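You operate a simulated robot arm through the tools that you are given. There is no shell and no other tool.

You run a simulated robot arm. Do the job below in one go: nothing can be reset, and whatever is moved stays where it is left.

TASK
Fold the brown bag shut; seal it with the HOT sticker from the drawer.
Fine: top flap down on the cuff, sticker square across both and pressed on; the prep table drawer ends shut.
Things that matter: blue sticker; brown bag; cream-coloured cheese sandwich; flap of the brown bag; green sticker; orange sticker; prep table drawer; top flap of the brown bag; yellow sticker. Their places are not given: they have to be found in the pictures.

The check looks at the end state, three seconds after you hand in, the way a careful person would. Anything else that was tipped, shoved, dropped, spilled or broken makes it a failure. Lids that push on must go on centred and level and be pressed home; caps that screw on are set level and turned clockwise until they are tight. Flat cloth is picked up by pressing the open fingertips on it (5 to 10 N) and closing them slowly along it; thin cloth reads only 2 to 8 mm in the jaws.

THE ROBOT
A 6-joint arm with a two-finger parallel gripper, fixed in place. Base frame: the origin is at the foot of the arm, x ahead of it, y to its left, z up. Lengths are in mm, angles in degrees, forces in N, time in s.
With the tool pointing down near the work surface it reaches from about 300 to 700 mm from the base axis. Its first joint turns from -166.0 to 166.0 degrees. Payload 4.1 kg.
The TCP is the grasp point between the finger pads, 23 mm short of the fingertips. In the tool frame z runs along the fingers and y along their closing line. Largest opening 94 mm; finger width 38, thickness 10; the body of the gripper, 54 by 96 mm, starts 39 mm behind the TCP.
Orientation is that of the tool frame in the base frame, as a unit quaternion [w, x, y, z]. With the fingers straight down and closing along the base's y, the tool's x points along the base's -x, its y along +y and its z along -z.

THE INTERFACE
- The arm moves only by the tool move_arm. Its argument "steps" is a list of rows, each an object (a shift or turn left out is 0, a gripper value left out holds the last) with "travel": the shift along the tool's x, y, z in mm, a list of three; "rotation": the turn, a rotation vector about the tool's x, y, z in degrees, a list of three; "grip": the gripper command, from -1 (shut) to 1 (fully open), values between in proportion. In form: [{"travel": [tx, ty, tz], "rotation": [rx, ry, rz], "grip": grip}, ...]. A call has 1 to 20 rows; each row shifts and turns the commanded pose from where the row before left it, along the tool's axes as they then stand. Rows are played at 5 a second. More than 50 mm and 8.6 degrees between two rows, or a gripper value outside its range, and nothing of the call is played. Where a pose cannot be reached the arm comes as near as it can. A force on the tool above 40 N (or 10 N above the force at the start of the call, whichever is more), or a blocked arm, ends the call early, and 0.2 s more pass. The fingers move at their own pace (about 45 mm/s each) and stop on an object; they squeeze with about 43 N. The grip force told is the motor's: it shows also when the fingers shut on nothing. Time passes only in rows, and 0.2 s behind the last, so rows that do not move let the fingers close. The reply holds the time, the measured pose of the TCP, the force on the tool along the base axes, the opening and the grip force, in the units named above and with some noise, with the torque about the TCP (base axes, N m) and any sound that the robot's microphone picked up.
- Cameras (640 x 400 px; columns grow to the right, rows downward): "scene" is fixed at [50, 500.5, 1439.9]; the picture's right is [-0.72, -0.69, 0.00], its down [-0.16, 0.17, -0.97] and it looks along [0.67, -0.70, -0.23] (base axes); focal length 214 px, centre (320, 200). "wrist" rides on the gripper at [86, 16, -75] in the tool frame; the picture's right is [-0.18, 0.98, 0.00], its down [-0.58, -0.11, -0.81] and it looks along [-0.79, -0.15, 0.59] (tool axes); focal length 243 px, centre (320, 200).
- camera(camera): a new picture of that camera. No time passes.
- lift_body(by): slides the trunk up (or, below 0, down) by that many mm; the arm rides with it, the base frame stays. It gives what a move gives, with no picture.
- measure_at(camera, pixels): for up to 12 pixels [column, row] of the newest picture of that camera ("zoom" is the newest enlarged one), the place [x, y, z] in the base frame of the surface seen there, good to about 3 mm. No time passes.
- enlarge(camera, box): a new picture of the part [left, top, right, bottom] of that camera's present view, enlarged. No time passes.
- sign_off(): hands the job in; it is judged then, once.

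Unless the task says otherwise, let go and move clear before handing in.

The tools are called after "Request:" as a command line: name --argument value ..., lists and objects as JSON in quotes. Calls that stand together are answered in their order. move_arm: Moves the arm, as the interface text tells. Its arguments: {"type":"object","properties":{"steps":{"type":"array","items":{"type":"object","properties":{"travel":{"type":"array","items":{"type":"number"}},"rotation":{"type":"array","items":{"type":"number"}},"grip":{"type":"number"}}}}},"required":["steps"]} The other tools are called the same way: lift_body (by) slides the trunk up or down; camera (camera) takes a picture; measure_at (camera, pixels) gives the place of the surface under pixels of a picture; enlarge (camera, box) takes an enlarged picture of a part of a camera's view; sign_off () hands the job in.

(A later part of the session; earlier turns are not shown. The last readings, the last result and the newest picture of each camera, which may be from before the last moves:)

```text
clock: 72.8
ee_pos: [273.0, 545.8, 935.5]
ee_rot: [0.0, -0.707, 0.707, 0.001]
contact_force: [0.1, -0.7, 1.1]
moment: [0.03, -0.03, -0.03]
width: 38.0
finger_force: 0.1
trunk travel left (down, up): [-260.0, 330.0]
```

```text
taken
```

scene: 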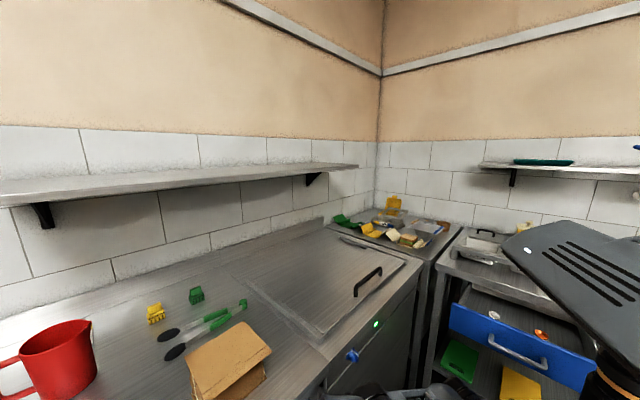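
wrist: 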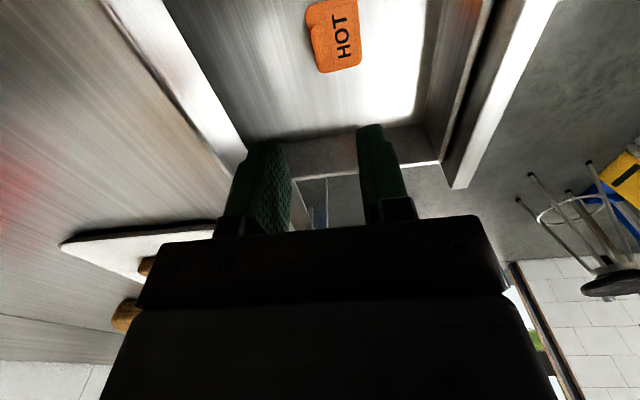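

Request:
enlarge --camera "wrist" --box '[270, 0, 400, 90]'

Request:
measure_at --camera "zoom" --pixels '[[180, 30], [200, 150], [215, 200], [230, 330], [245, 355], [440, 320], [430, 100], [400, 15], [350, 200], [260, 200], [230, 120], [220, 260]]'

```text
4.44 times, centred on (335, 45) of wrist
```

zoom: 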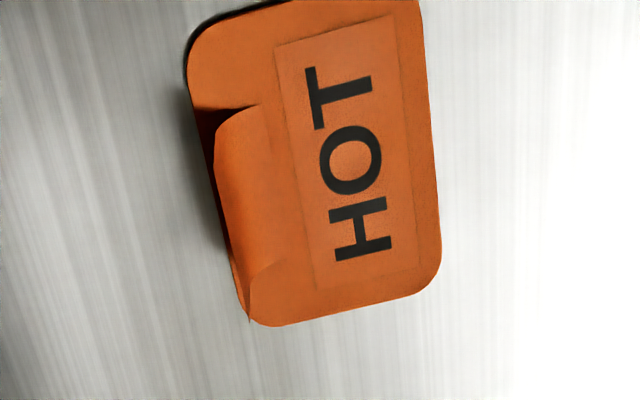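

```text
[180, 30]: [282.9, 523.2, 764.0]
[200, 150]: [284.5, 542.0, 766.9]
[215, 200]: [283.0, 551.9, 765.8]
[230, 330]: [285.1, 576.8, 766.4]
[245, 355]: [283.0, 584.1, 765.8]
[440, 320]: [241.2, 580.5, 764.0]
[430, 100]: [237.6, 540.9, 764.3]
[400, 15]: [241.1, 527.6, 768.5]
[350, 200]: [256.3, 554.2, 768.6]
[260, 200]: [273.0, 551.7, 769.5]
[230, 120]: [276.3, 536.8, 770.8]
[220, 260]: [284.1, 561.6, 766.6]
```

Request:
measure_at --camera "zoom" --pixels '[[225, 140], [222, 170], [230, 200], [235, 230], [240, 260], [248, 290], [250, 310], [245, 180], [255, 230], [215, 130], [270, 130], [275, 250]]'

Request:
enlarge --camera "wrist" --box '[300, 0, 370, 80]'

```text
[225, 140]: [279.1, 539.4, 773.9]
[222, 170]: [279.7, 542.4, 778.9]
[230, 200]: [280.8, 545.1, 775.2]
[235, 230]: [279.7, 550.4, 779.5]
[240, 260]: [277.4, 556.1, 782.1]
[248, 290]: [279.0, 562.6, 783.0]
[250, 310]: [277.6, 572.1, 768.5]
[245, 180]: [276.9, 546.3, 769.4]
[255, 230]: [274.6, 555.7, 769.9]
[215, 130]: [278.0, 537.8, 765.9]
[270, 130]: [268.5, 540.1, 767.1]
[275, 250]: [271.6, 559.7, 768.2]
```

```text
5.00 times, centred on (335, 40) of wrist
```

zoom: 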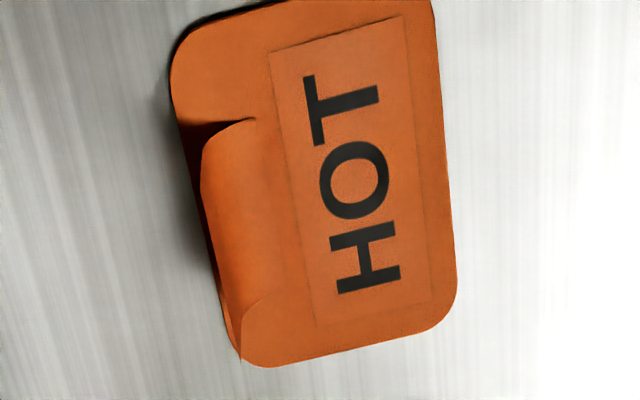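

The tab stands at x≈279.5, y≈538–565, up to z≈785–790; the sticker body is x 239–283, y 520–581, square to the axes. Descending over the tab with the fingers 38 mm apart, in two stages.

Request:
move_arm --steps '[{"travel": [-2.6, -3.2, 35]}, {"travel": [-2.6, -3.2, 35]}, {"travel": [0, 0, 30]}]'

Request:
camera --camera "wrist"

```text
clock: 73.6
ee_pos: [280.3, 552.1, 834.5]
ee_rot: [-0.001, 0.708, -0.706, -0.001]
contact_force: [-0.1, -0.7, -0.2]
moment: [0.02, 0.02, 0.02]
width: 38.1
finger_force: 0.0
trunk travel left (down, up): [-260.0, 330.0]
```

```text
taken
```

wrist: 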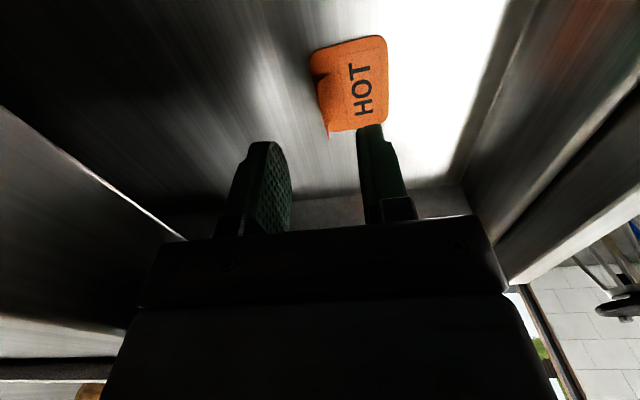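

Request:
enlarge --camera "wrist" --box '[290, 20, 410, 150]'

Request:
measure_at --camera "zoom" --pixels '[[120, 95], [165, 300], [200, 360], [330, 345], [340, 250], [330, 60], [190, 190], [180, 250], [150, 180], [210, 250], [170, 210], [170, 340]]'

```text
3.08 times, centred on (350, 85) of wrist
```

zoom: 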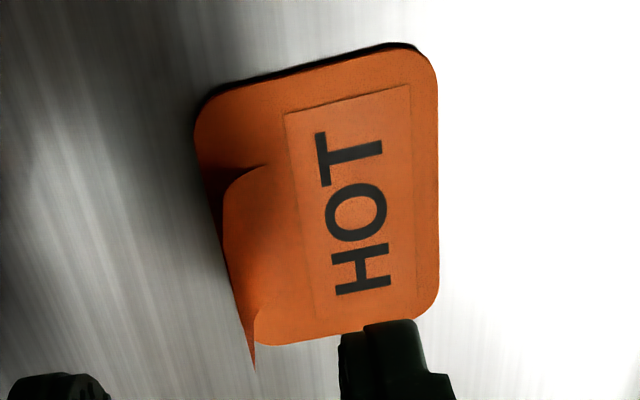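

```text
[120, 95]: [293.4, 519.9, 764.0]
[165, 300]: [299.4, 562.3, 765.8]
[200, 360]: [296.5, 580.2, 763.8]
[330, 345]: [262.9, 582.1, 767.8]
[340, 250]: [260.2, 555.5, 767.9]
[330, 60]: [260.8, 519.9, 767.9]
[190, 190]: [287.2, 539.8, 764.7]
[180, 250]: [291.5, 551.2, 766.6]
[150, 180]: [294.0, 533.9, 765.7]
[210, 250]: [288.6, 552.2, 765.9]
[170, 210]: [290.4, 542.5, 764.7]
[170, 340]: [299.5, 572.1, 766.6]
```

Request:
measure_at --camera "zoom" --pixels '[[228, 200], [232, 240], [240, 280], [248, 320], [252, 350], [250, 200], [265, 260], [270, 310], [200, 120], [435, 70], [437, 300], [270, 340]]'

```text
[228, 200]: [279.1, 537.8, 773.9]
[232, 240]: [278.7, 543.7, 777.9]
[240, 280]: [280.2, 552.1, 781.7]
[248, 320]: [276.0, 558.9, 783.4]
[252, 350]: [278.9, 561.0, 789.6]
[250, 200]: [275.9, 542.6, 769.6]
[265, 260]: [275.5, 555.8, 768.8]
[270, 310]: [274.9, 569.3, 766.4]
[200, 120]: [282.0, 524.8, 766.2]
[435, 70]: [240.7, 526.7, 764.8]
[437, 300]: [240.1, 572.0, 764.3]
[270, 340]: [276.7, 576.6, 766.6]
```

The tab is exactly under the fingers (x≈279, y≈550). Lowering the tips to about z 773 and pinching it.

Request:
move_arm --steps '[{"travel": [1.5, 0.8, 15]}, {"travel": [0, 0, 13]}, {"travel": [0, 0, 7]}, {"travel": [0, 0, 3]}, {}]'

Request:
camera --camera "wrist"

```text
clock: 74.8
ee_pos: [281.6, 551.3, 795.9]
ee_rot: [-0.001, 0.708, -0.707, -0.001]
contact_force: [-0.8, -0.4, 0.1]
moment: [-0.03, -0.01, 0.01]
width: 37.9
finger_force: 0.1
trunk travel left (down, up): [-260.0, 330.0]
```

```text
taken
```

wrist: 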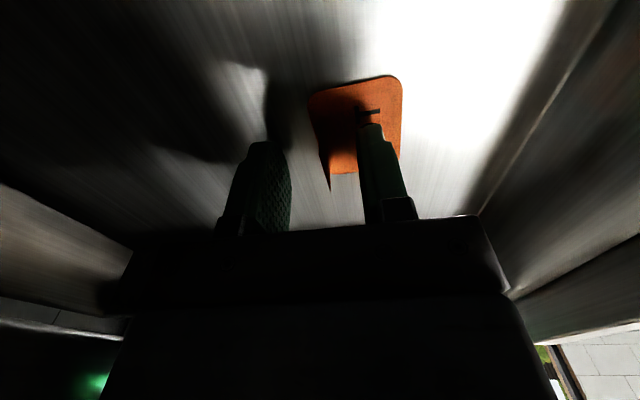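

The tab tip at (330,180) is between the fingers, no contact. Closing slowly.

Request:
move_arm --steps '[{"grip": -0.35}, {"grip": -0.5}, {"grip": -0.65}, {"grip": -0.8}, {"grip": -0.95}, {"grip": -1}, {"grip": -1}, {"grip": -1}]'

Request:
camera --camera "wrist"

```text
clock: 76.6
ee_pos: [281.3, 551.5, 796.6]
ee_rot: [-0.001, 0.708, -0.706, 0.0]
contact_force: [0.8, 0.1, 0.0]
moment: [0.0, -0.01, -0.04]
width: 3.5
finger_force: 43.4
trunk travel left (down, up): [-260.0, 330.0]
```

```text
taken
```

wrist: 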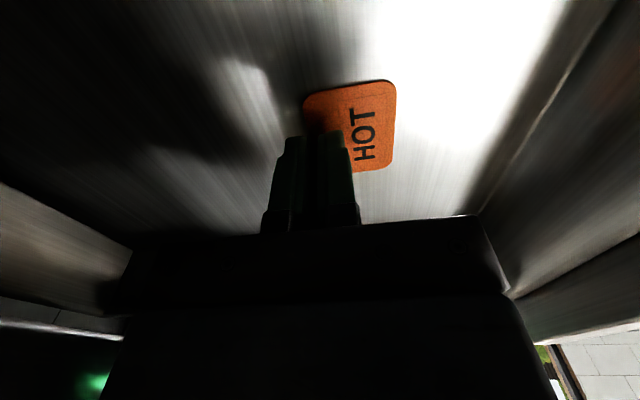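

Width 3.5 mm at 43 N: the tab is pinched. Lifting gently and checking that the sticker comes along.

Request:
move_arm --steps '[{"travel": [0, 0, -5]}, {"travel": [0, 0, -8]}, {"travel": [0, 0, -12]}, {"travel": [0, 0, -15]}]'

Request:
camera --camera "wrist"

Request:
enlarge --camera "wrist" --box '[240, 40, 440, 240]'

```text
clock: 77.6
ee_pos: [281.5, 551.6, 836.5]
ee_rot: [0.0, 0.708, -0.706, -0.001]
contact_force: [-0.4, 0.4, -0.7]
moment: [0.02, 0.0, 0.01]
width: 3.4
finger_force: 42.9
trunk travel left (down, up): [-260.0, 330.0]
```

```text
taken
```

wrist: 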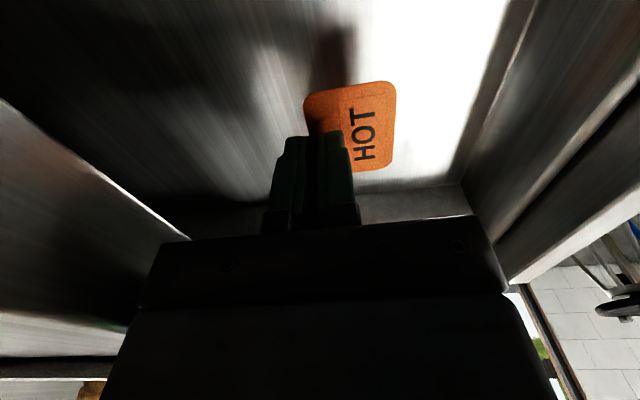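

```text
2.00 times, centred on (340, 140) of wrist
```

zoom: 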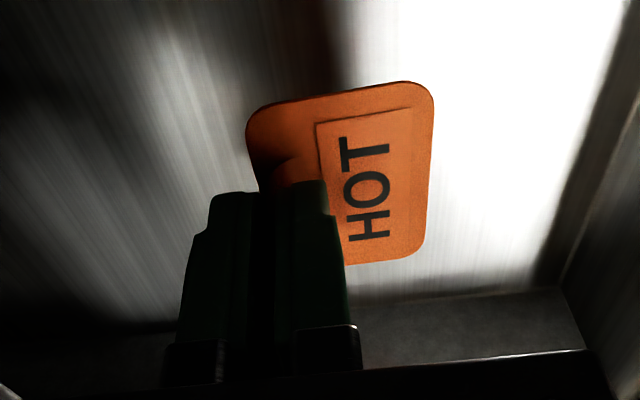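

The sticker lifted with the tab. Measuring its pose relative to the gripper before carrying it.

Request:
measure_at --camera "zoom" --pixels '[[255, 115], [420, 95], [425, 240], [360, 255], [370, 180], [300, 130], [400, 220], [330, 110], [420, 170]]'

Request:
move_arm --steps '[{"travel": [0, 0, -30]}, {"travel": [0, 0, -35]}, {"travel": [0, 0, -40]}, {"travel": [0, 0, -40]}, {"travel": [0, 0, -40]}, {"travel": [0, 0, -40]}]'

Request:
camera --camera "wrist"

Request:
camera --camera "scene"

```text
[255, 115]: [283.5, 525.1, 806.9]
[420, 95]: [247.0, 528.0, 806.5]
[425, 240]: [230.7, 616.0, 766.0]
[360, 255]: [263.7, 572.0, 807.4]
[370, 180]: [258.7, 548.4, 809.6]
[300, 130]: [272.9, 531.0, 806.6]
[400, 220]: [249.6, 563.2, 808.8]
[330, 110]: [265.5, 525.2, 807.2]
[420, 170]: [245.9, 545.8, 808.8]
```

```text
clock: 79.0
ee_pos: [267.6, 517.3, 993.7]
ee_rot: [0.0, 0.708, -0.706, 0.0]
contact_force: [-0.2, 1.7, -1.2]
moment: [-0.01, 0.02, 0.01]
width: 3.5
finger_force: 42.8
out of reach, approached as far as the arm can: row 3, 4, 5, 6
trunk travel left (down, up): [-260.0, 330.0]
```

```text
taken
```

wrist: 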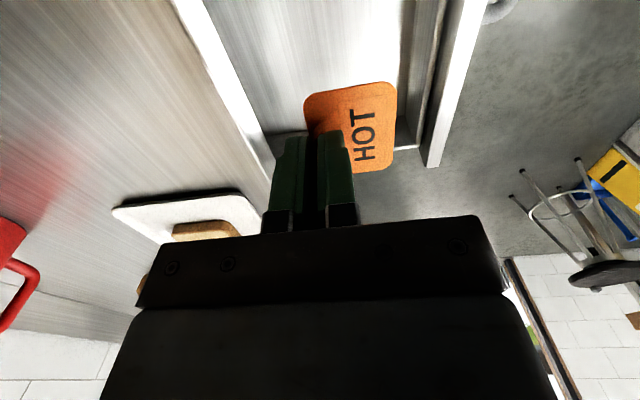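

```text
taken
```

scene: 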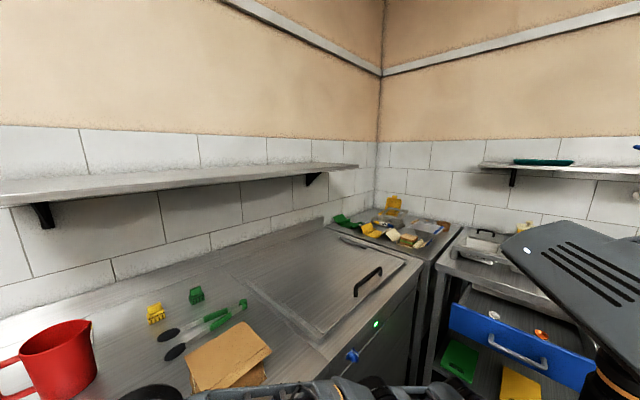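

The sticker is held flat about 28 mm below the TCP, spanning x -42…+2 and y ±30 relative to it. The arm hit its height limit here, so I'll raise the trunk.

Request:
lift_body --by 220

Request:
camera --camera "wrist"

Request:
camera --camera "scene"

Request:
enlarge --camera "scene" --box '[160, 290, 290, 400]'

```text
clock: 81.3
ee_pos: [268.8, 518.0, 1213.1]
ee_rot: [-0.001, 0.708, -0.707, -0.001]
contact_force: [0.5, -0.2, -0.9]
moment: [0.02, 0.03, 0.02]
width: 3.8
finger_force: 43.2
trunk travel left (down, up): [-480.0, 110.0]
```

```text
taken
```

wrist: 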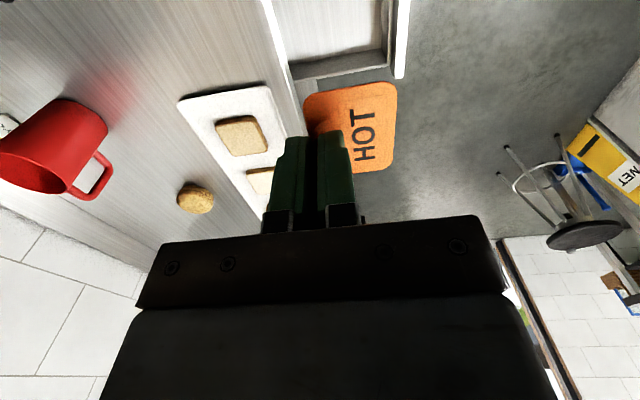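

```text
taken
```

scene: 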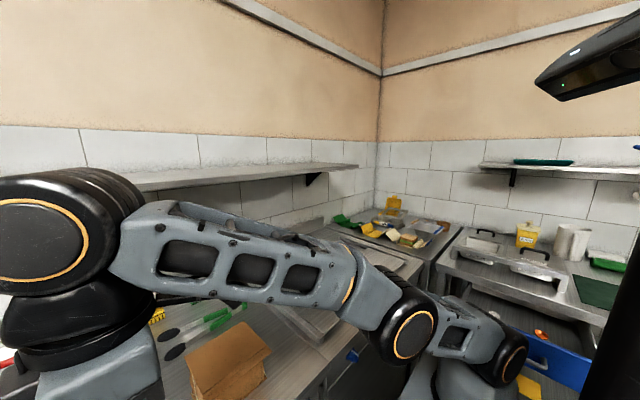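

```text
3.64 times, centred on (225, 345) of scene
```

zoom: 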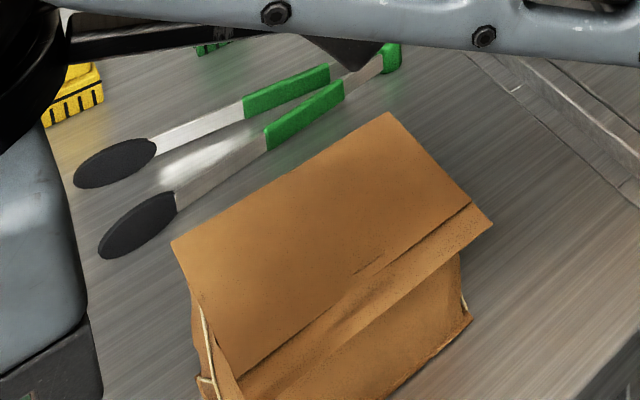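

A clear view of the shut bag: flap edge runs from (238,375) to (468,207) in the zoom, and the cuff strip lies beyond it. Measuring edges carefully.

Request:
measure_at --camera "zoom" --pixels '[[238, 368], [280, 338], [340, 295], [400, 250], [440, 220], [465, 202], [300, 355], [360, 312], [420, 268], [460, 240], [488, 220], [260, 385]]'

Request:
measure_at --camera "zoom" --pixels '[[250, 380], [290, 345], [350, 300], [410, 255], [450, 225], [470, 215], [390, 120], [180, 245], [300, 260], [410, 180], [255, 392], [475, 235]]'

Request:
enlarge --camera "scene" --box '[200, 330, 280, 400]'

```text
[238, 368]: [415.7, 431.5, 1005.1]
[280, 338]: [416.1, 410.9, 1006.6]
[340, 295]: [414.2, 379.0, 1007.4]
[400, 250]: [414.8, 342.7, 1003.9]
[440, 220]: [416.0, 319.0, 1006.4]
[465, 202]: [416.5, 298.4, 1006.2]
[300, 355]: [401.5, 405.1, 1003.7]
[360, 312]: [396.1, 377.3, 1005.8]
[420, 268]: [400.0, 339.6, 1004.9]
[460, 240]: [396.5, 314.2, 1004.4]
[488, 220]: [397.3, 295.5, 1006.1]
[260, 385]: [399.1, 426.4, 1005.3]
```

```text
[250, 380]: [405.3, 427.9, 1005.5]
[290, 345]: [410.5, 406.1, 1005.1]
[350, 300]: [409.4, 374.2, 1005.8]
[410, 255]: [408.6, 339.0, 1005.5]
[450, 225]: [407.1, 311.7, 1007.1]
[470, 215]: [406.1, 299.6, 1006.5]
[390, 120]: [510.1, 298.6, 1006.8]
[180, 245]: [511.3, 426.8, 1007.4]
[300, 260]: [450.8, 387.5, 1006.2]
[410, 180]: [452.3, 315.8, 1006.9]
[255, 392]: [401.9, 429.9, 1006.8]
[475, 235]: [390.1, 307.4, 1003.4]
```

```text
5.71 times, centred on (240, 365) of scene
```

zoom: 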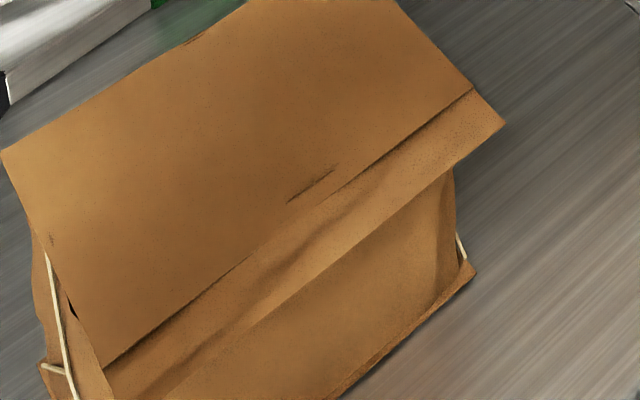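

The flap edge is straight along y at x≈412 (cuff outer edge ≈391, y 298–432, z≈1006). I'll carry the sticker to hover with its centre over (413, 365).

Request:
move_arm --steps '[{"travel": [25.3, -27.4, 12]}, {"travel": [25.3, -27.4, 18]}, {"travel": [25.3, -27.4, 20]}, {"travel": [25.3, -27.4, 20]}, {"travel": [25.3, -27.4, 20]}, {"travel": [25.5, -27.7, 18]}]'

Request:
camera --camera "wrist"

Request:
camera --camera "scene"

Request:
enlarge --camera "scene" --box '[160, 260, 320, 400]'

```text
clock: 82.7
ee_pos: [433.3, 366.9, 1106.9]
ee_rot: [-0.001, 0.707, -0.707, 0.0]
contact_force: [-0.4, -0.4, 1.3]
moment: [0.0, 0.0, 0.02]
width: 3.2
finger_force: 43.1
trunk travel left (down, up): [-480.0, 110.0]
```

```text
taken
```

wrist: 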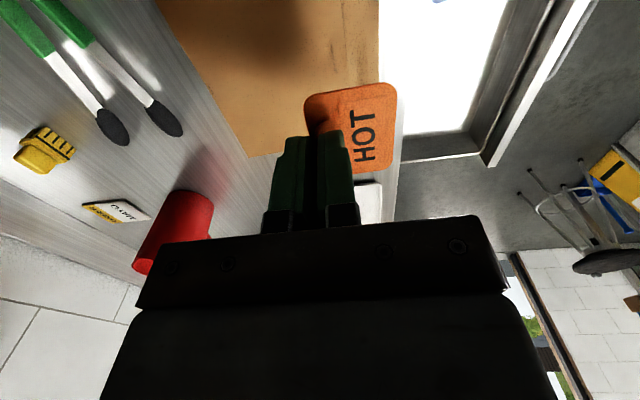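

```text
taken
```

scene: 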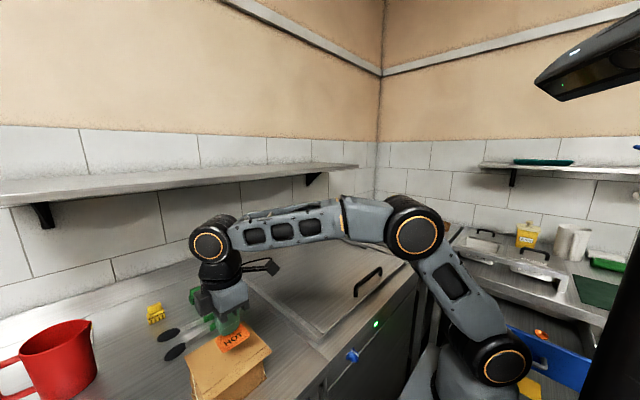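

```text
2.86 times, centred on (240, 330) of scene
```

zoom: 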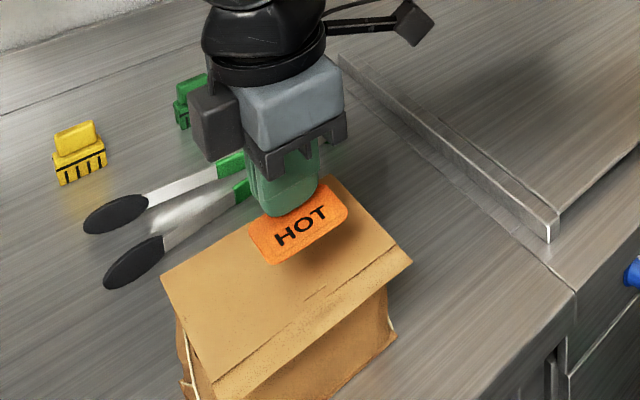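

The sticker hovers over the bag and reads upright from the front. Measuring its present pose in the scene zoom.

Request:
measure_at --camera "zoom" --pixels '[[254, 232], [272, 260], [343, 213], [330, 190], [300, 232], [310, 245], [285, 215], [260, 225], [325, 195], [308, 235], [280, 255], [335, 220]]'

Request:
enlarge --camera "scene" --box '[200, 310, 280, 370]'

Request:
measure_at --camera "zoom" --pixels '[[102, 165], [150, 258], [165, 255], [335, 160], [340, 140], [310, 75], [250, 200], [240, 220], [120, 200], [325, 110], [290, 190], [180, 245]]'

```text
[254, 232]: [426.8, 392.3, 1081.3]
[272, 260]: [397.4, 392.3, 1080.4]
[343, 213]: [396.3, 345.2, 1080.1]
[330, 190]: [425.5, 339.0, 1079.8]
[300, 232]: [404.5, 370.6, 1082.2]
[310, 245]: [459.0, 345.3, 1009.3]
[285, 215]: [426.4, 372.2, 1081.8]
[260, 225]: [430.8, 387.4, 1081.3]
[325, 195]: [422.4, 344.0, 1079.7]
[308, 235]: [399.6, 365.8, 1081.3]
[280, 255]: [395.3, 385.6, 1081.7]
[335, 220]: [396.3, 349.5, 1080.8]
```

```text
6.67 times, centred on (240, 340) of scene
```

zoom: 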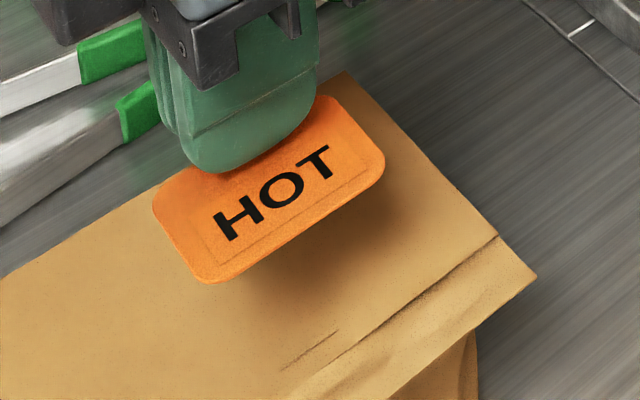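

```text
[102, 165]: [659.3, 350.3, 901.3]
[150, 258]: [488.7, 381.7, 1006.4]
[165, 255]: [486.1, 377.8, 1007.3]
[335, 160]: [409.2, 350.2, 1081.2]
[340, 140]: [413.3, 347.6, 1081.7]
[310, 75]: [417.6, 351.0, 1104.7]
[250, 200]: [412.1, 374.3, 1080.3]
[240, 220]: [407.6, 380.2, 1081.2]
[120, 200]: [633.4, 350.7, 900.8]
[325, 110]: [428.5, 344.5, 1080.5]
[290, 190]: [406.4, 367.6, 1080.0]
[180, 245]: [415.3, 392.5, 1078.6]
```

Request:
measure_at --camera "zoom" --pixels '[[158, 210], [195, 272], [215, 279], [250, 265], [370, 188], [381, 170], [375, 145], [335, 102], [300, 230], [330, 212], [165, 195], [322, 104]]'

```text
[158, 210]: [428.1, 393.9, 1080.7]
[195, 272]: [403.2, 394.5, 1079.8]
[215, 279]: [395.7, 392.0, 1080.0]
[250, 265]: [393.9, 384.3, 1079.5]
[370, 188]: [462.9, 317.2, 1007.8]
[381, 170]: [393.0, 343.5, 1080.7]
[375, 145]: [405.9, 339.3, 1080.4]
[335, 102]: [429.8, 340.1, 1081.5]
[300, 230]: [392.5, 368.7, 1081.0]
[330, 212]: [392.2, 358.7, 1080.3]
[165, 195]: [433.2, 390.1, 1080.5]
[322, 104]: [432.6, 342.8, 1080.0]
```

The sticker is at x 391.5–434.5, y 338–395, i.e. centred on the flap edge and within 2 mm of the bag's middle. Lowering to about 10 mm above.

Request:
move_arm --steps '[{"travel": [1.5, 0, 25]}, {"travel": [0, 0, 22]}, {"travel": [0, 0, 13]}, {}]'

Request:
camera --camera "scene"

Request:
enlarge --camera "scene" --box '[180, 320, 290, 400]'

```text
clock: 83.7
ee_pos: [432.3, 363.7, 1046.1]
ee_rot: [0.001, -0.707, 0.707, 0.001]
contact_force: [-0.9, 0.3, -0.9]
moment: [0.0, -0.03, -0.01]
width: 3.4
finger_force: 43.6
trunk travel left (down, up): [-480.0, 110.0]
```

```text
taken
```

scene: 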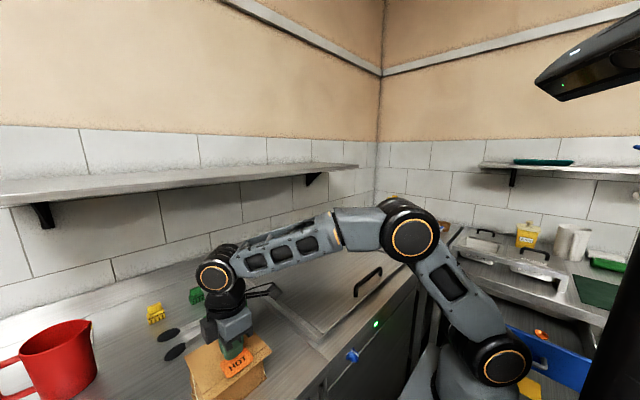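

```text
5.00 times, centred on (235, 360) of scene
```

zoom: 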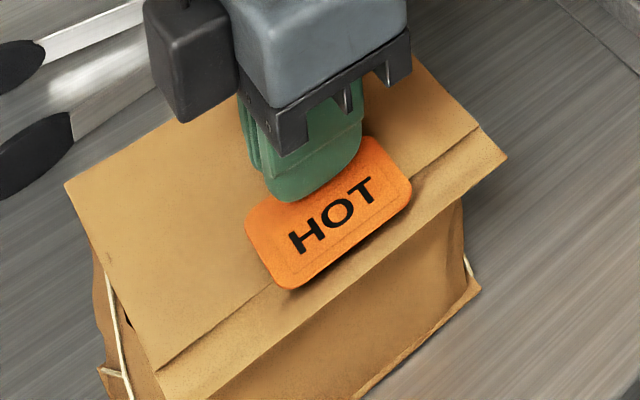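

Aligned and hovering ~12 mm above. One more check of the sticker edges versus the flap edge from here.

Request:
measure_at --camera "zoom" --pixels '[[285, 284], [320, 272], [360, 243], [400, 212], [409, 192], [250, 232], [262, 215], [375, 142], [440, 155], [200, 330], [450, 170], [220, 340]]'

```text
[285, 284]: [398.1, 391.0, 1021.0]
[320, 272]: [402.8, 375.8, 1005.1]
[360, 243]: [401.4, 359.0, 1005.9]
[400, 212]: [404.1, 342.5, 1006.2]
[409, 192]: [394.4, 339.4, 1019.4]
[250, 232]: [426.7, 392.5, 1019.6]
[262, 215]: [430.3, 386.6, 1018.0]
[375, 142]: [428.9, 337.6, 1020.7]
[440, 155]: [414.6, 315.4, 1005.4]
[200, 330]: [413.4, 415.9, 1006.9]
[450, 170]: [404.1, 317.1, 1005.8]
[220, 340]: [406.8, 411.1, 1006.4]
```

Good: centre y≈365, x≈391–434. Lowering in small steps until it touches.

Request:
move_arm --steps '[{"travel": [0, 0, 4]}, {"travel": [0, 0, 3]}, {"travel": [0, 0, 2]}, {"travel": [0, 0, 1]}, {"travel": [0, 0, 1]}, {}]'

```text
clock: 85.1
ee_pos: [432.6, 364.2, 1034.8]
ee_rot: [-0.002, 0.708, -0.707, 0.0]
contact_force: [0.0, -0.1, 4.0]
moment: [-0.04, 0.0, 0.0]
width: 3.6
finger_force: 42.9
trunk travel left (down, up): [-480.0, 110.0]
```

Contact: 4 N upward. Pressing a little more to make it stick.

Request:
move_arm --steps '[{"travel": [0, 0, 0.8]}, {}, {"travel": [0, 0, 0.7]}, {}, {}]'

Request:
camera --camera "scene"

Request:
enlarge --camera "scene" --box '[180, 320, 290, 400]'

```text
clock: 86.3
ee_pos: [432.2, 362.9, 1035.6]
ee_rot: [-0.002, 0.707, -0.707, -0.001]
contact_force: [1.0, -0.7, 15.9]
moment: [-0.03, 0.09, 0.0]
width: 3.4
finger_force: 43.5
trunk travel left (down, up): [-480.0, 110.0]
```

```text
taken
```

scene: 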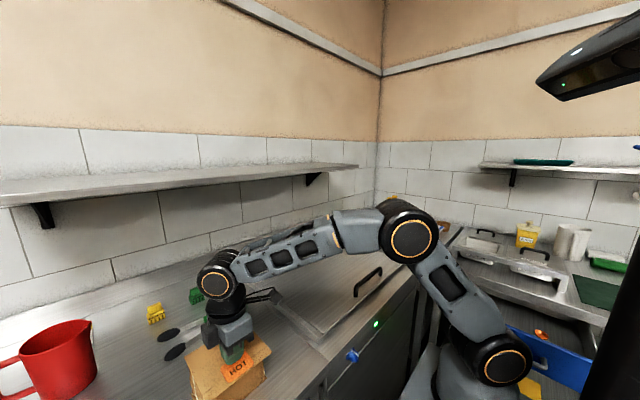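

```text
5.00 times, centred on (235, 360) of scene
```

zoom: 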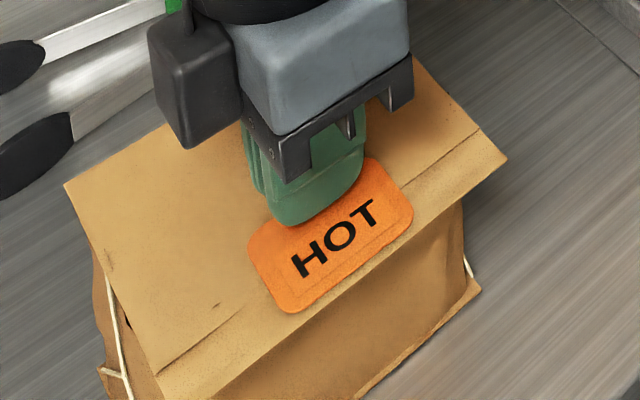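

16 N press and the sticker lies across flap and cuff. Releasing the tab slowly, then lifting straight up.

Request:
move_arm --steps '[{"grip": -0.9}, {"grip": -0.8}, {"grip": -0.7}, {"grip": -0.6}, {"grip": -0.6}]'

Request:
enlarge --camera "scene" --box '[180, 320, 290, 400]'

```text
clock: 87.5
ee_pos: [431.7, 364.2, 1032.1]
ee_rot: [0.0, 0.708, -0.707, -0.001]
contact_force: [-0.6, 0.0, -0.2]
moment: [-0.02, 0.01, 0.0]
width: 18.9
finger_force: 0.1
trunk travel left (down, up): [-480.0, 110.0]
```

```text
5.00 times, centred on (235, 360) of scene
```

zoom: 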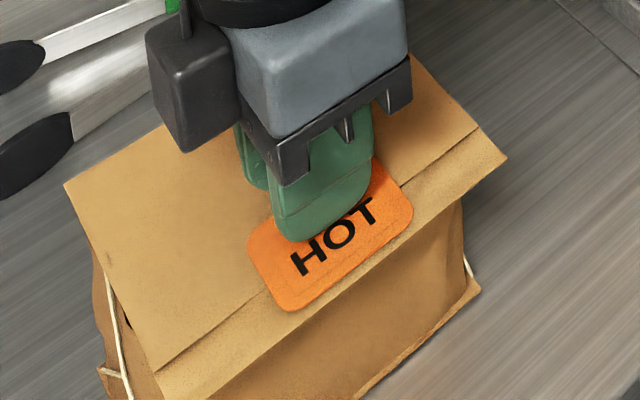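

Released; the sticker stayed put. Lifting away 60 mm.

Request:
move_arm --steps '[{"travel": [0, 0, -6]}, {"travel": [0, 0, -14]}, {"travel": [0, 0, -30]}, {"travel": [0, 0, -30]}, {"grip": -1}, {"grip": -1}]'

Request:
camera --camera "scene"

Request:
enlarge --camera "scene" --box '[180, 320, 290, 400]'

Request:
camera --camera "wrist"

```text
clock: 88.9
ee_pos: [432.2, 364.3, 1112.3]
ee_rot: [0.0, 0.708, -0.706, 0.0]
contact_force: [0.1, 0.2, 0.5]
moment: [-0.02, 0.02, 0.0]
width: 0.0
finger_force: 36.7
trunk travel left (down, up): [-480.0, 110.0]
```

```text
taken
```

scene: 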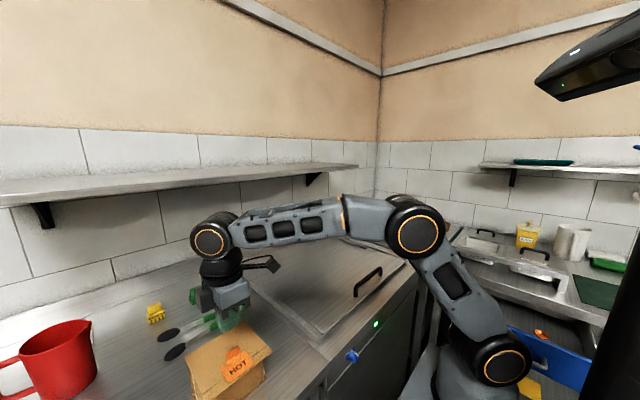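

```text
5.00 times, centred on (235, 360) of scene
```

zoom: 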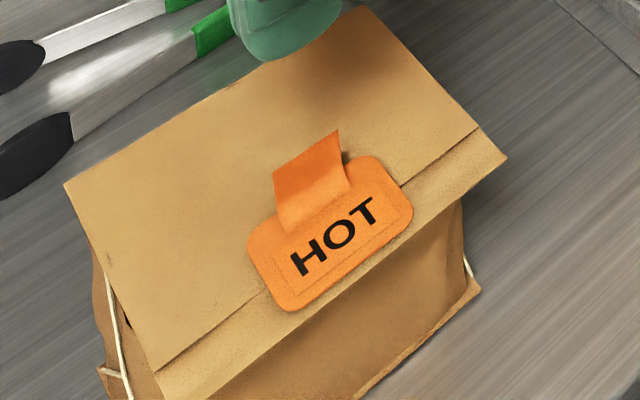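

```text
taken
```

wrist: 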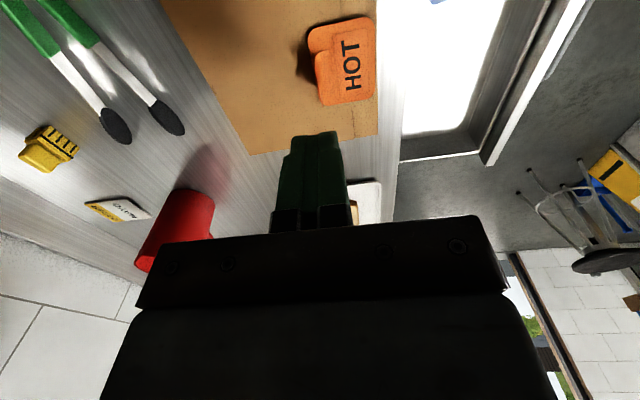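

The sticker is on, square across both, with its tab standing. I'll measure it, then press it down with the closed fingertips over the flap/cuff line.

Request:
measure_at --camera "wrist" --pixels '[[330, 100], [372, 95], [372, 25], [350, 60], [315, 50], [345, 100], [325, 75], [376, 60]]'

Request:
move_arm --steps '[{"travel": [-0.5, 12, 25]}, {"travel": [-0.5, 12, 25]}, {"travel": [0, 0, 18]}, {"travel": [0, 0, 6]}, {}]'

```text
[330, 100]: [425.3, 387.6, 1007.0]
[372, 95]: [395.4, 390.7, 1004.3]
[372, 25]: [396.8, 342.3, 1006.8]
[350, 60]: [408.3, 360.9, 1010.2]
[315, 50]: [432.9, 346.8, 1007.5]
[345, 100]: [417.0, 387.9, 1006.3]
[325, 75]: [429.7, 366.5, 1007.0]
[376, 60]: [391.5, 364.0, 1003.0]
```

```text
clock: 90.1
ee_pos: [408.3, 364.6, 1038.6]
ee_rot: [0.0, 0.708, -0.706, -0.001]
contact_force: [1.6, -1.3, -0.7]
moment: [-0.04, 0.03, -0.03]
width: 0.0
finger_force: 42.4
trunk travel left (down, up): [-480.0, 110.0]
```

Tips are ~8 mm above the sticker. Pressing down in small steps.

Request:
move_arm --steps '[{"travel": [0, 0, 4]}, {"travel": [0, 0, 2]}, {"travel": [0, 0, 1]}, {"travel": [0, 0, 1]}, {}]'

```text
clock: 91.3
ee_pos: [409.0, 364.9, 1032.2]
ee_rot: [0.001, -0.707, 0.707, 0.0]
contact_force: [0.1, 0.0, 7.7]
moment: [-0.02, 0.01, 0.03]
width: 0.0
finger_force: 42.1
trunk travel left (down, up): [-480.0, 110.0]
```

Request:
move_arm --steps '[{"travel": [0, 0, 0.6]}, {}, {"travel": [0, 0, 0.4]}, {}, {}]'

```text
clock: 92.5
ee_pos: [408.0, 365.1, 1031.6]
ee_rot: [-0.002, 0.708, -0.706, -0.001]
contact_force: [-1.3, 2.7, 17.7]
moment: [-0.01, 0.03, 0.03]
width: 0.1
finger_force: 42.7
trunk travel left (down, up): [-480.0, 110.0]
```

17.7 N across the flap/cuff line. I'll press again a little to the cuff side and then to the flap side, lifting between.

Request:
move_arm --steps '[{"travel": [0, 0, -10]}, {"travel": [0, 7, 0]}, {"travel": [0, 0, 5]}, {"travel": [0, 0, 3]}, {"travel": [0, 0, 1]}, {}, {}]'

```text
clock: 94.1
ee_pos: [401.8, 364.5, 1031.2]
ee_rot: [-0.001, 0.708, -0.707, -0.001]
contact_force: [0.1, 0.3, 9.5]
moment: [-0.02, -0.02, 0.02]
width: 0.2
finger_force: 42.2
trunk travel left (down, up): [-480.0, 110.0]
```

Request:
move_arm --steps '[{"travel": [0, 0, 0.4]}, {}, {"travel": [0, 0, -10]}, {"travel": [0, -16, 0]}, {"travel": [0, 0, 5]}, {"travel": [0, 0, 3]}, {"travel": [0, 0, 1]}, {}, {}]'

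```text
clock: 96.1
ee_pos: [416.3, 365.2, 1032.4]
ee_rot: [-0.001, 0.708, -0.706, 0.001]
contact_force: [-0.4, 0.4, 5.7]
moment: [0.01, 0.0, 0.01]
width: 0.0
finger_force: 42.2
trunk travel left (down, up): [-480.0, 110.0]
```

Request:
move_arm --steps '[{"travel": [0, 0, 0.6]}, {}, {}, {"travel": [0, 0, -10]}, {"travel": [0, 0, -25]}, {"travel": [0, 0, -35]}, {"travel": [0, 0, -40]}]'

Request:
camera --camera "scene"

Request:
enlarge --camera "scene" --box '[180, 320, 290, 400]'

Request:
camera --camera "wrist"

```text
clock: 97.7
ee_pos: [418.4, 366.6, 1140.8]
ee_rot: [-0.001, 0.708, -0.706, -0.001]
contact_force: [0.2, -0.2, 0.2]
moment: [0.02, 0.0, 0.0]
width: 0.0
finger_force: 42.8
trunk travel left (down, up): [-480.0, 110.0]
```

```text
taken
```

scene: 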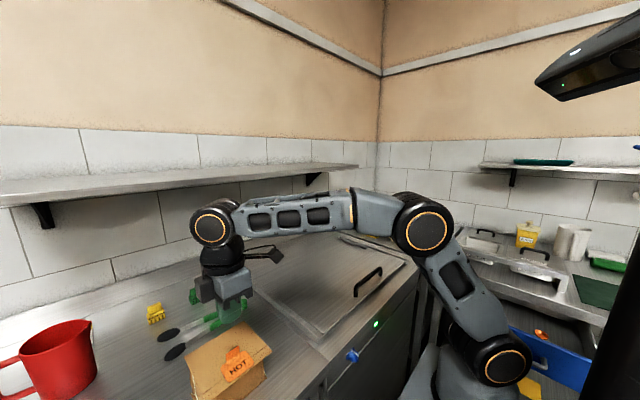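

```text
5.00 times, centred on (235, 360) of scene
```

zoom: 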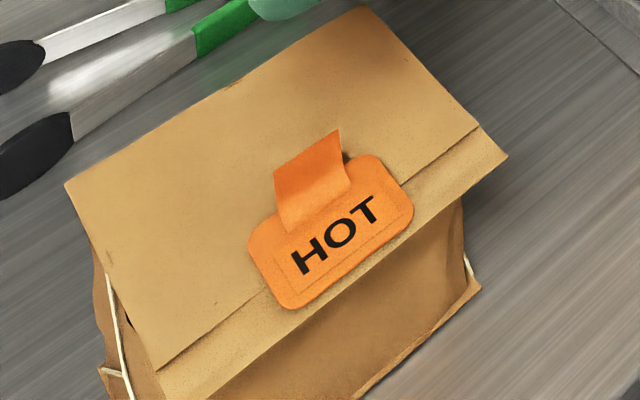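

```text
taken
```

wrist: 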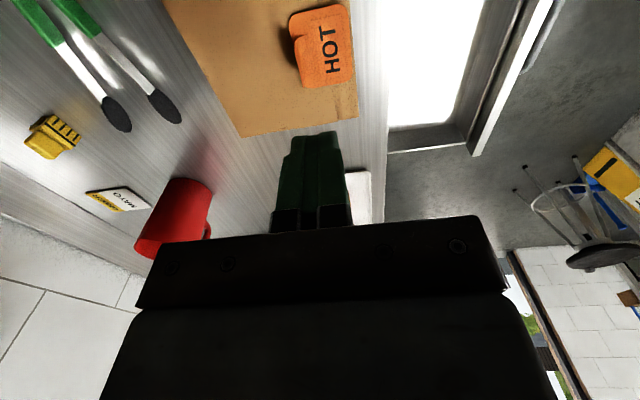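

The HOT sticker is flat across the flap edge and the cuff, pressed at up to ~18 N. Next I'll shut the prep drawer: back away from the bag, lower the trunk, and come in front of its handle.

Request:
move_arm --steps '[{"travel": [0, 42, 0]}, {"travel": [0, 42, 0]}, {"travel": [0, 42, 0]}, {"travel": [0, 42, 0]}]'

Request:
lift_body --by -220

Request:
move_arm --steps '[{"travel": [-20.4, 33, 0]}, {"travel": [-20.4, 33, 0]}, {"travel": [-20.4, 33, 0]}, {"travel": [-20.4, 33, 0]}, {"travel": [-20.4, 33, 0]}]'

Request:
camera --camera "wrist"

Request:
camera --camera "scene"

```text
clock: 98.7
ee_pos: [249.1, 365.1, 1141.2]
ee_rot: [-0.001, 0.708, -0.707, 0.0]
contact_force: [-0.3, 0.4, -0.2]
moment: [0.04, -0.02, -0.01]
width: 0.0
finger_force: 42.6
trunk travel left (down, up): [-480.0, 110.0]
```

```text
clock: 101.0
ee_pos: [251.2, 366.3, 921.0]
ee_rot: [0.0, 0.708, -0.706, 0.001]
contact_force: [0.1, 0.1, 0.3]
moment: [0.01, -0.01, 0.02]
width: 0.2
finger_force: 43.2
trunk travel left (down, up): [-260.0, 330.0]
```

```text
clock: 102.2
ee_pos: [84.6, 467.0, 917.3]
ee_rot: [0.0, -0.707, 0.707, 0.0]
contact_force: [-0.3, -0.5, -0.6]
moment: [0.03, 0.07, 0.0]
width: 0.4
finger_force: 42.6
trunk travel left (down, up): [-260.0, 330.0]
```

```text
taken
```

wrist: 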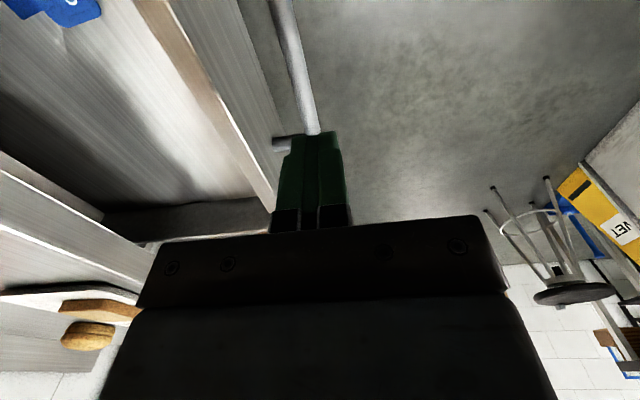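

```text
taken
```

scene: 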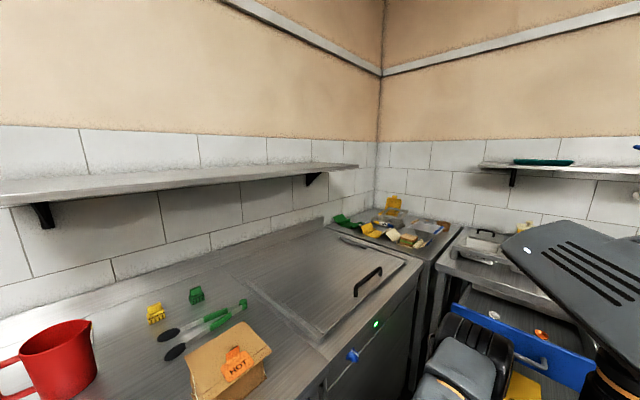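

A blue sticker shows in the drawer at (55,10); only the orange one was HOT. Measuring where the bar is now relative to the fingers.

Request:
measure_at --camera "wrist" --pixels '[[290, 30], [298, 60], [308, 110], [302, 80], [280, 142], [200, 60], [255, 120]]'

```text
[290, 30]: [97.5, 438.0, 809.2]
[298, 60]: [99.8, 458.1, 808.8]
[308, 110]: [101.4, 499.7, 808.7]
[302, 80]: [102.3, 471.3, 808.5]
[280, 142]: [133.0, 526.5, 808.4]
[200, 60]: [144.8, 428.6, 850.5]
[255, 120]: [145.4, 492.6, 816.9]
```

The bar's near face is at x≈97. I'll back off to x≈72, lower the tips below the bar (tip z≈785), then push.

Request:
move_arm --steps '[{"travel": [0, 12, 0]}, {"travel": [0, 0, 37]}, {"travel": [0, 0, 37]}, {"travel": [0, 0, 35]}, {}]'

Request:
camera --camera "wrist"

```text
clock: 103.4
ee_pos: [72.6, 468.3, 811.6]
ee_rot: [-0.001, 0.707, -0.707, -0.001]
contact_force: [-0.7, 0.4, -0.5]
moment: [-0.01, -0.01, 0.02]
width: 0.2
finger_force: 42.5
trunk travel left (down, up): [-260.0, 330.0]
```

```text
taken
```

wrist: 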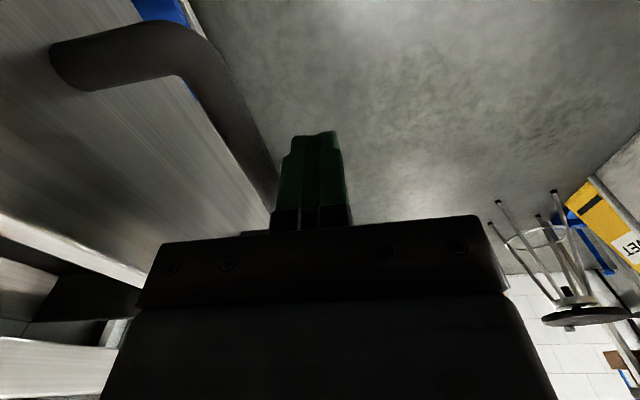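

The fingers stand just outside the bar. Pushing the drawer in along +x.

Request:
move_arm --steps '[{"travel": [0, -8, 0]}, {"travel": [0, -12, 0]}, {"travel": [0, -15, 0]}, {"travel": [0, -15, 0]}, {"travel": [0, -15, 0]}, {"travel": [0, -15, 0]}, {"travel": [0, -15, 0]}, {"travel": [0, -15, 0]}, {"travel": [0, -15, 0]}, {"travel": [0, -15, 0]}]'

Request:
camera --camera "wrist"

```text
clock: 105.6
ee_pos: [212.9, 469.4, 812.9]
ee_rot: [0.001, -0.707, 0.707, 0.0]
contact_force: [0.2, 0.0, 0.4]
moment: [0.0, -0.03, 0.0]
width: 0.0
finger_force: 41.8
trunk travel left (down, up): [-260.0, 330.0]
```

```text
taken
```

wrist: 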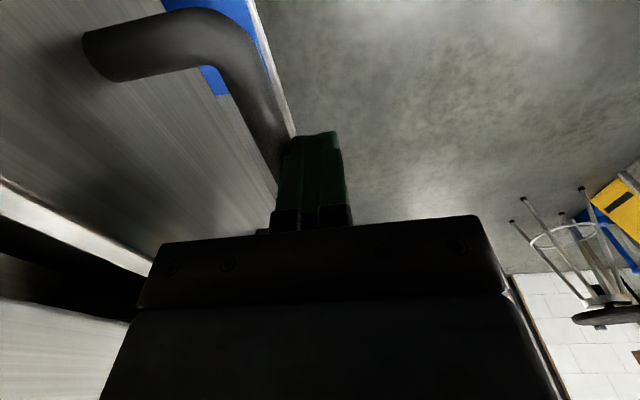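

The drawer is sliding in. Continuing, slower near the end.

Request:
move_arm --steps '[{"travel": [0, -12, 0]}, {"travel": [0, -12, 0]}, {"travel": [0, -10, 0]}, {"travel": [0, -8, 0]}, {"travel": [0, -7, 0]}, {"travel": [0, -6, 0]}, {"travel": [0, -5, 0]}, {"travel": [0, -4, 0]}, {"travel": [0, -3, 0]}]'

Request:
camera --camera "wrist"

```text
clock: 107.6
ee_pos: [279.8, 467.0, 812.3]
ee_rot: [-0.001, 0.707, -0.707, 0.0]
contact_force: [-0.3, 0.9, 0.9]
moment: [-0.03, 0.03, -0.05]
width: 0.0
finger_force: 42.5
trunk travel left (down, up): [-260.0, 330.0]
```

```text
taken
```

wrist: 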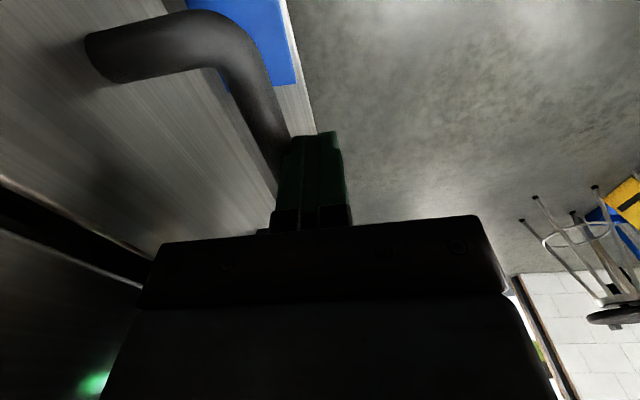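

At x≈280 with no resistance yet. Nudging in 1–1.5 mm steps until it seats.

Request:
move_arm --steps '[{"travel": [0, -1.5, 0]}, {"travel": [0, -1.5, 0]}, {"travel": [0, -1, 0]}, {"travel": [0, -1, 0]}, {}]'

```text
clock: 108.8
ee_pos: [283.8, 466.3, 812.3]
ee_rot: [-0.001, 0.708, -0.706, -0.001]
contact_force: [-15.9, -1.4, 1.5]
moment: [0.01, 0.14, -0.06]
width: 0.0
finger_force: 42.7
trunk travel left (down, up): [-260.0, 330.0]
```

16 N of resistance at x≈284 — the bar is back at its shut position. One more small push to confirm, then back off and check.

Request:
move_arm --steps '[{"travel": [0, -0.7, 0]}, {}, {}]'

Request:
move_arm --steps '[{"travel": [0, 5, 0]}, {"travel": [0, 15, 0]}, {"travel": [0, 40, 0]}, {"travel": [0, 40, 0]}, {"travel": [0, 0, -40]}, {"travel": [0, 0, -40]}, {"travel": [0, 0, -40]}, {"travel": [0, 0, -40]}]'

Request:
camera --camera "wrist"

Request:
camera --camera "scene"

```text
clock: 109.6
ee_pos: [283.5, 467.2, 811.6]
ee_rot: [-0.001, 0.707, -0.707, 0.001]
contact_force: [-30.6, 2.4, -2.5]
moment: [0.02, 0.32, 0.0]
width: 0.0
finger_force: 42.5
trunk travel left (down, up): [-260.0, 330.0]
```

```text
clock: 111.4
ee_pos: [185.9, 467.7, 971.0]
ee_rot: [0.0, 0.708, -0.707, 0.0]
contact_force: [-0.3, 0.9, 0.7]
moment: [0.0, 0.01, -0.05]
width: 0.2
finger_force: 42.7
trunk travel left (down, up): [-260.0, 330.0]
```

```text
taken
```

wrist: 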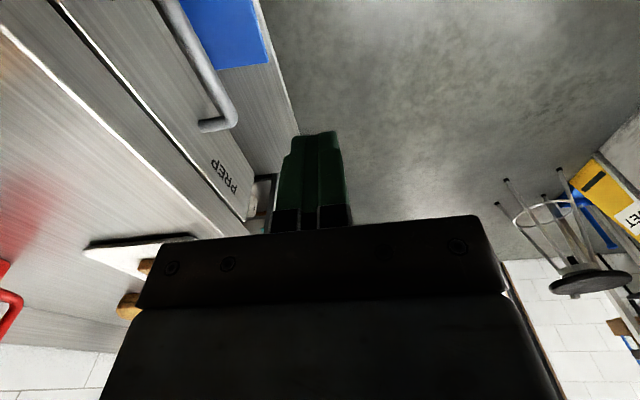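

```text
taken
```

scene: 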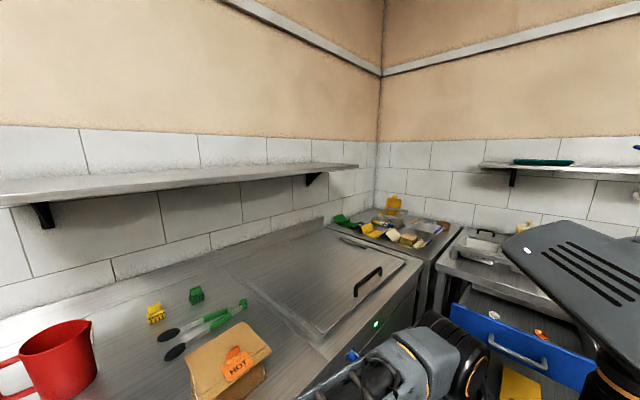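

Request:
measure_at --camera "wrist" --pixels '[[200, 70], [215, 100], [190, 120], [160, 90], [230, 170], [240, 210], [100, 60], [150, 140]]'

Request:
enlarge --camera "wrist" --box '[60, 0, 320, 230]'

```text
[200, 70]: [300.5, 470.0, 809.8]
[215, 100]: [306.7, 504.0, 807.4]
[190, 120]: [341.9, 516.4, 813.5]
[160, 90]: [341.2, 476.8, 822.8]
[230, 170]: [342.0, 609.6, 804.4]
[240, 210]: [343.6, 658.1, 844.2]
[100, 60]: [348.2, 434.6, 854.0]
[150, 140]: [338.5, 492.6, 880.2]
```

```text
1.74 times, centred on (190, 115) of wrist
```

zoom: 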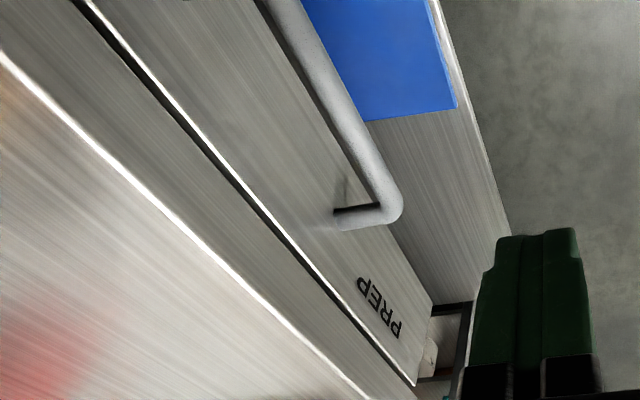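

The prep drawer's face is back at x≈342: shut. Now I must also put back the blue drawer I opened by mistake. Raising the trunk and swinging back round to it.

Request:
lift_body --by 150

Request:
move_arm --steps '[{"travel": [43.6, -20.8, 0]}, {"travel": [43.6, -20.8, 0]}, {"travel": [43.6, -20.8, 0]}, {"travel": [43.6, -20.8, 0]}, {"travel": [43.6, -20.8, 0]}, {"rotation": [0, 0, 8.2]}, {"rotation": [0, 0, 8.2]}, {"rotation": [0, 0, 8.2]}, {"rotation": [0, 0, 8.2]}, {"rotation": [0, 0, 8.2]}, {"rotation": [0, 0, 8.2]}, {"rotation": [0, 0, 8.2]}, {"rotation": [0, 0, 8.2]}, {"rotation": [0, 0, 8.2]}, {"rotation": [0, 0, 8.2]}, {"rotation": [0, 0, 8]}]'

```text
clock: 113.2
ee_pos: [185.3, 468.9, 1120.6]
ee_rot: [0.0, 0.708, -0.706, -0.001]
contact_force: [-0.6, -0.1, -0.6]
moment: [-0.01, 0.02, 0.0]
width: 0.1
finger_force: 42.7
trunk travel left (down, up): [-410.0, 180.0]
```

```text
clock: 116.6
ee_pos: [289.6, 250.6, 1121.0]
ee_rot: [0.0, 0.001, 1.0, 0.001]
contact_force: [0.2, -0.2, -0.5]
moment: [-0.01, -0.02, -0.01]
width: 0.0
finger_force: 42.5
trunk travel left (down, up): [-410.0, 180.0]
```

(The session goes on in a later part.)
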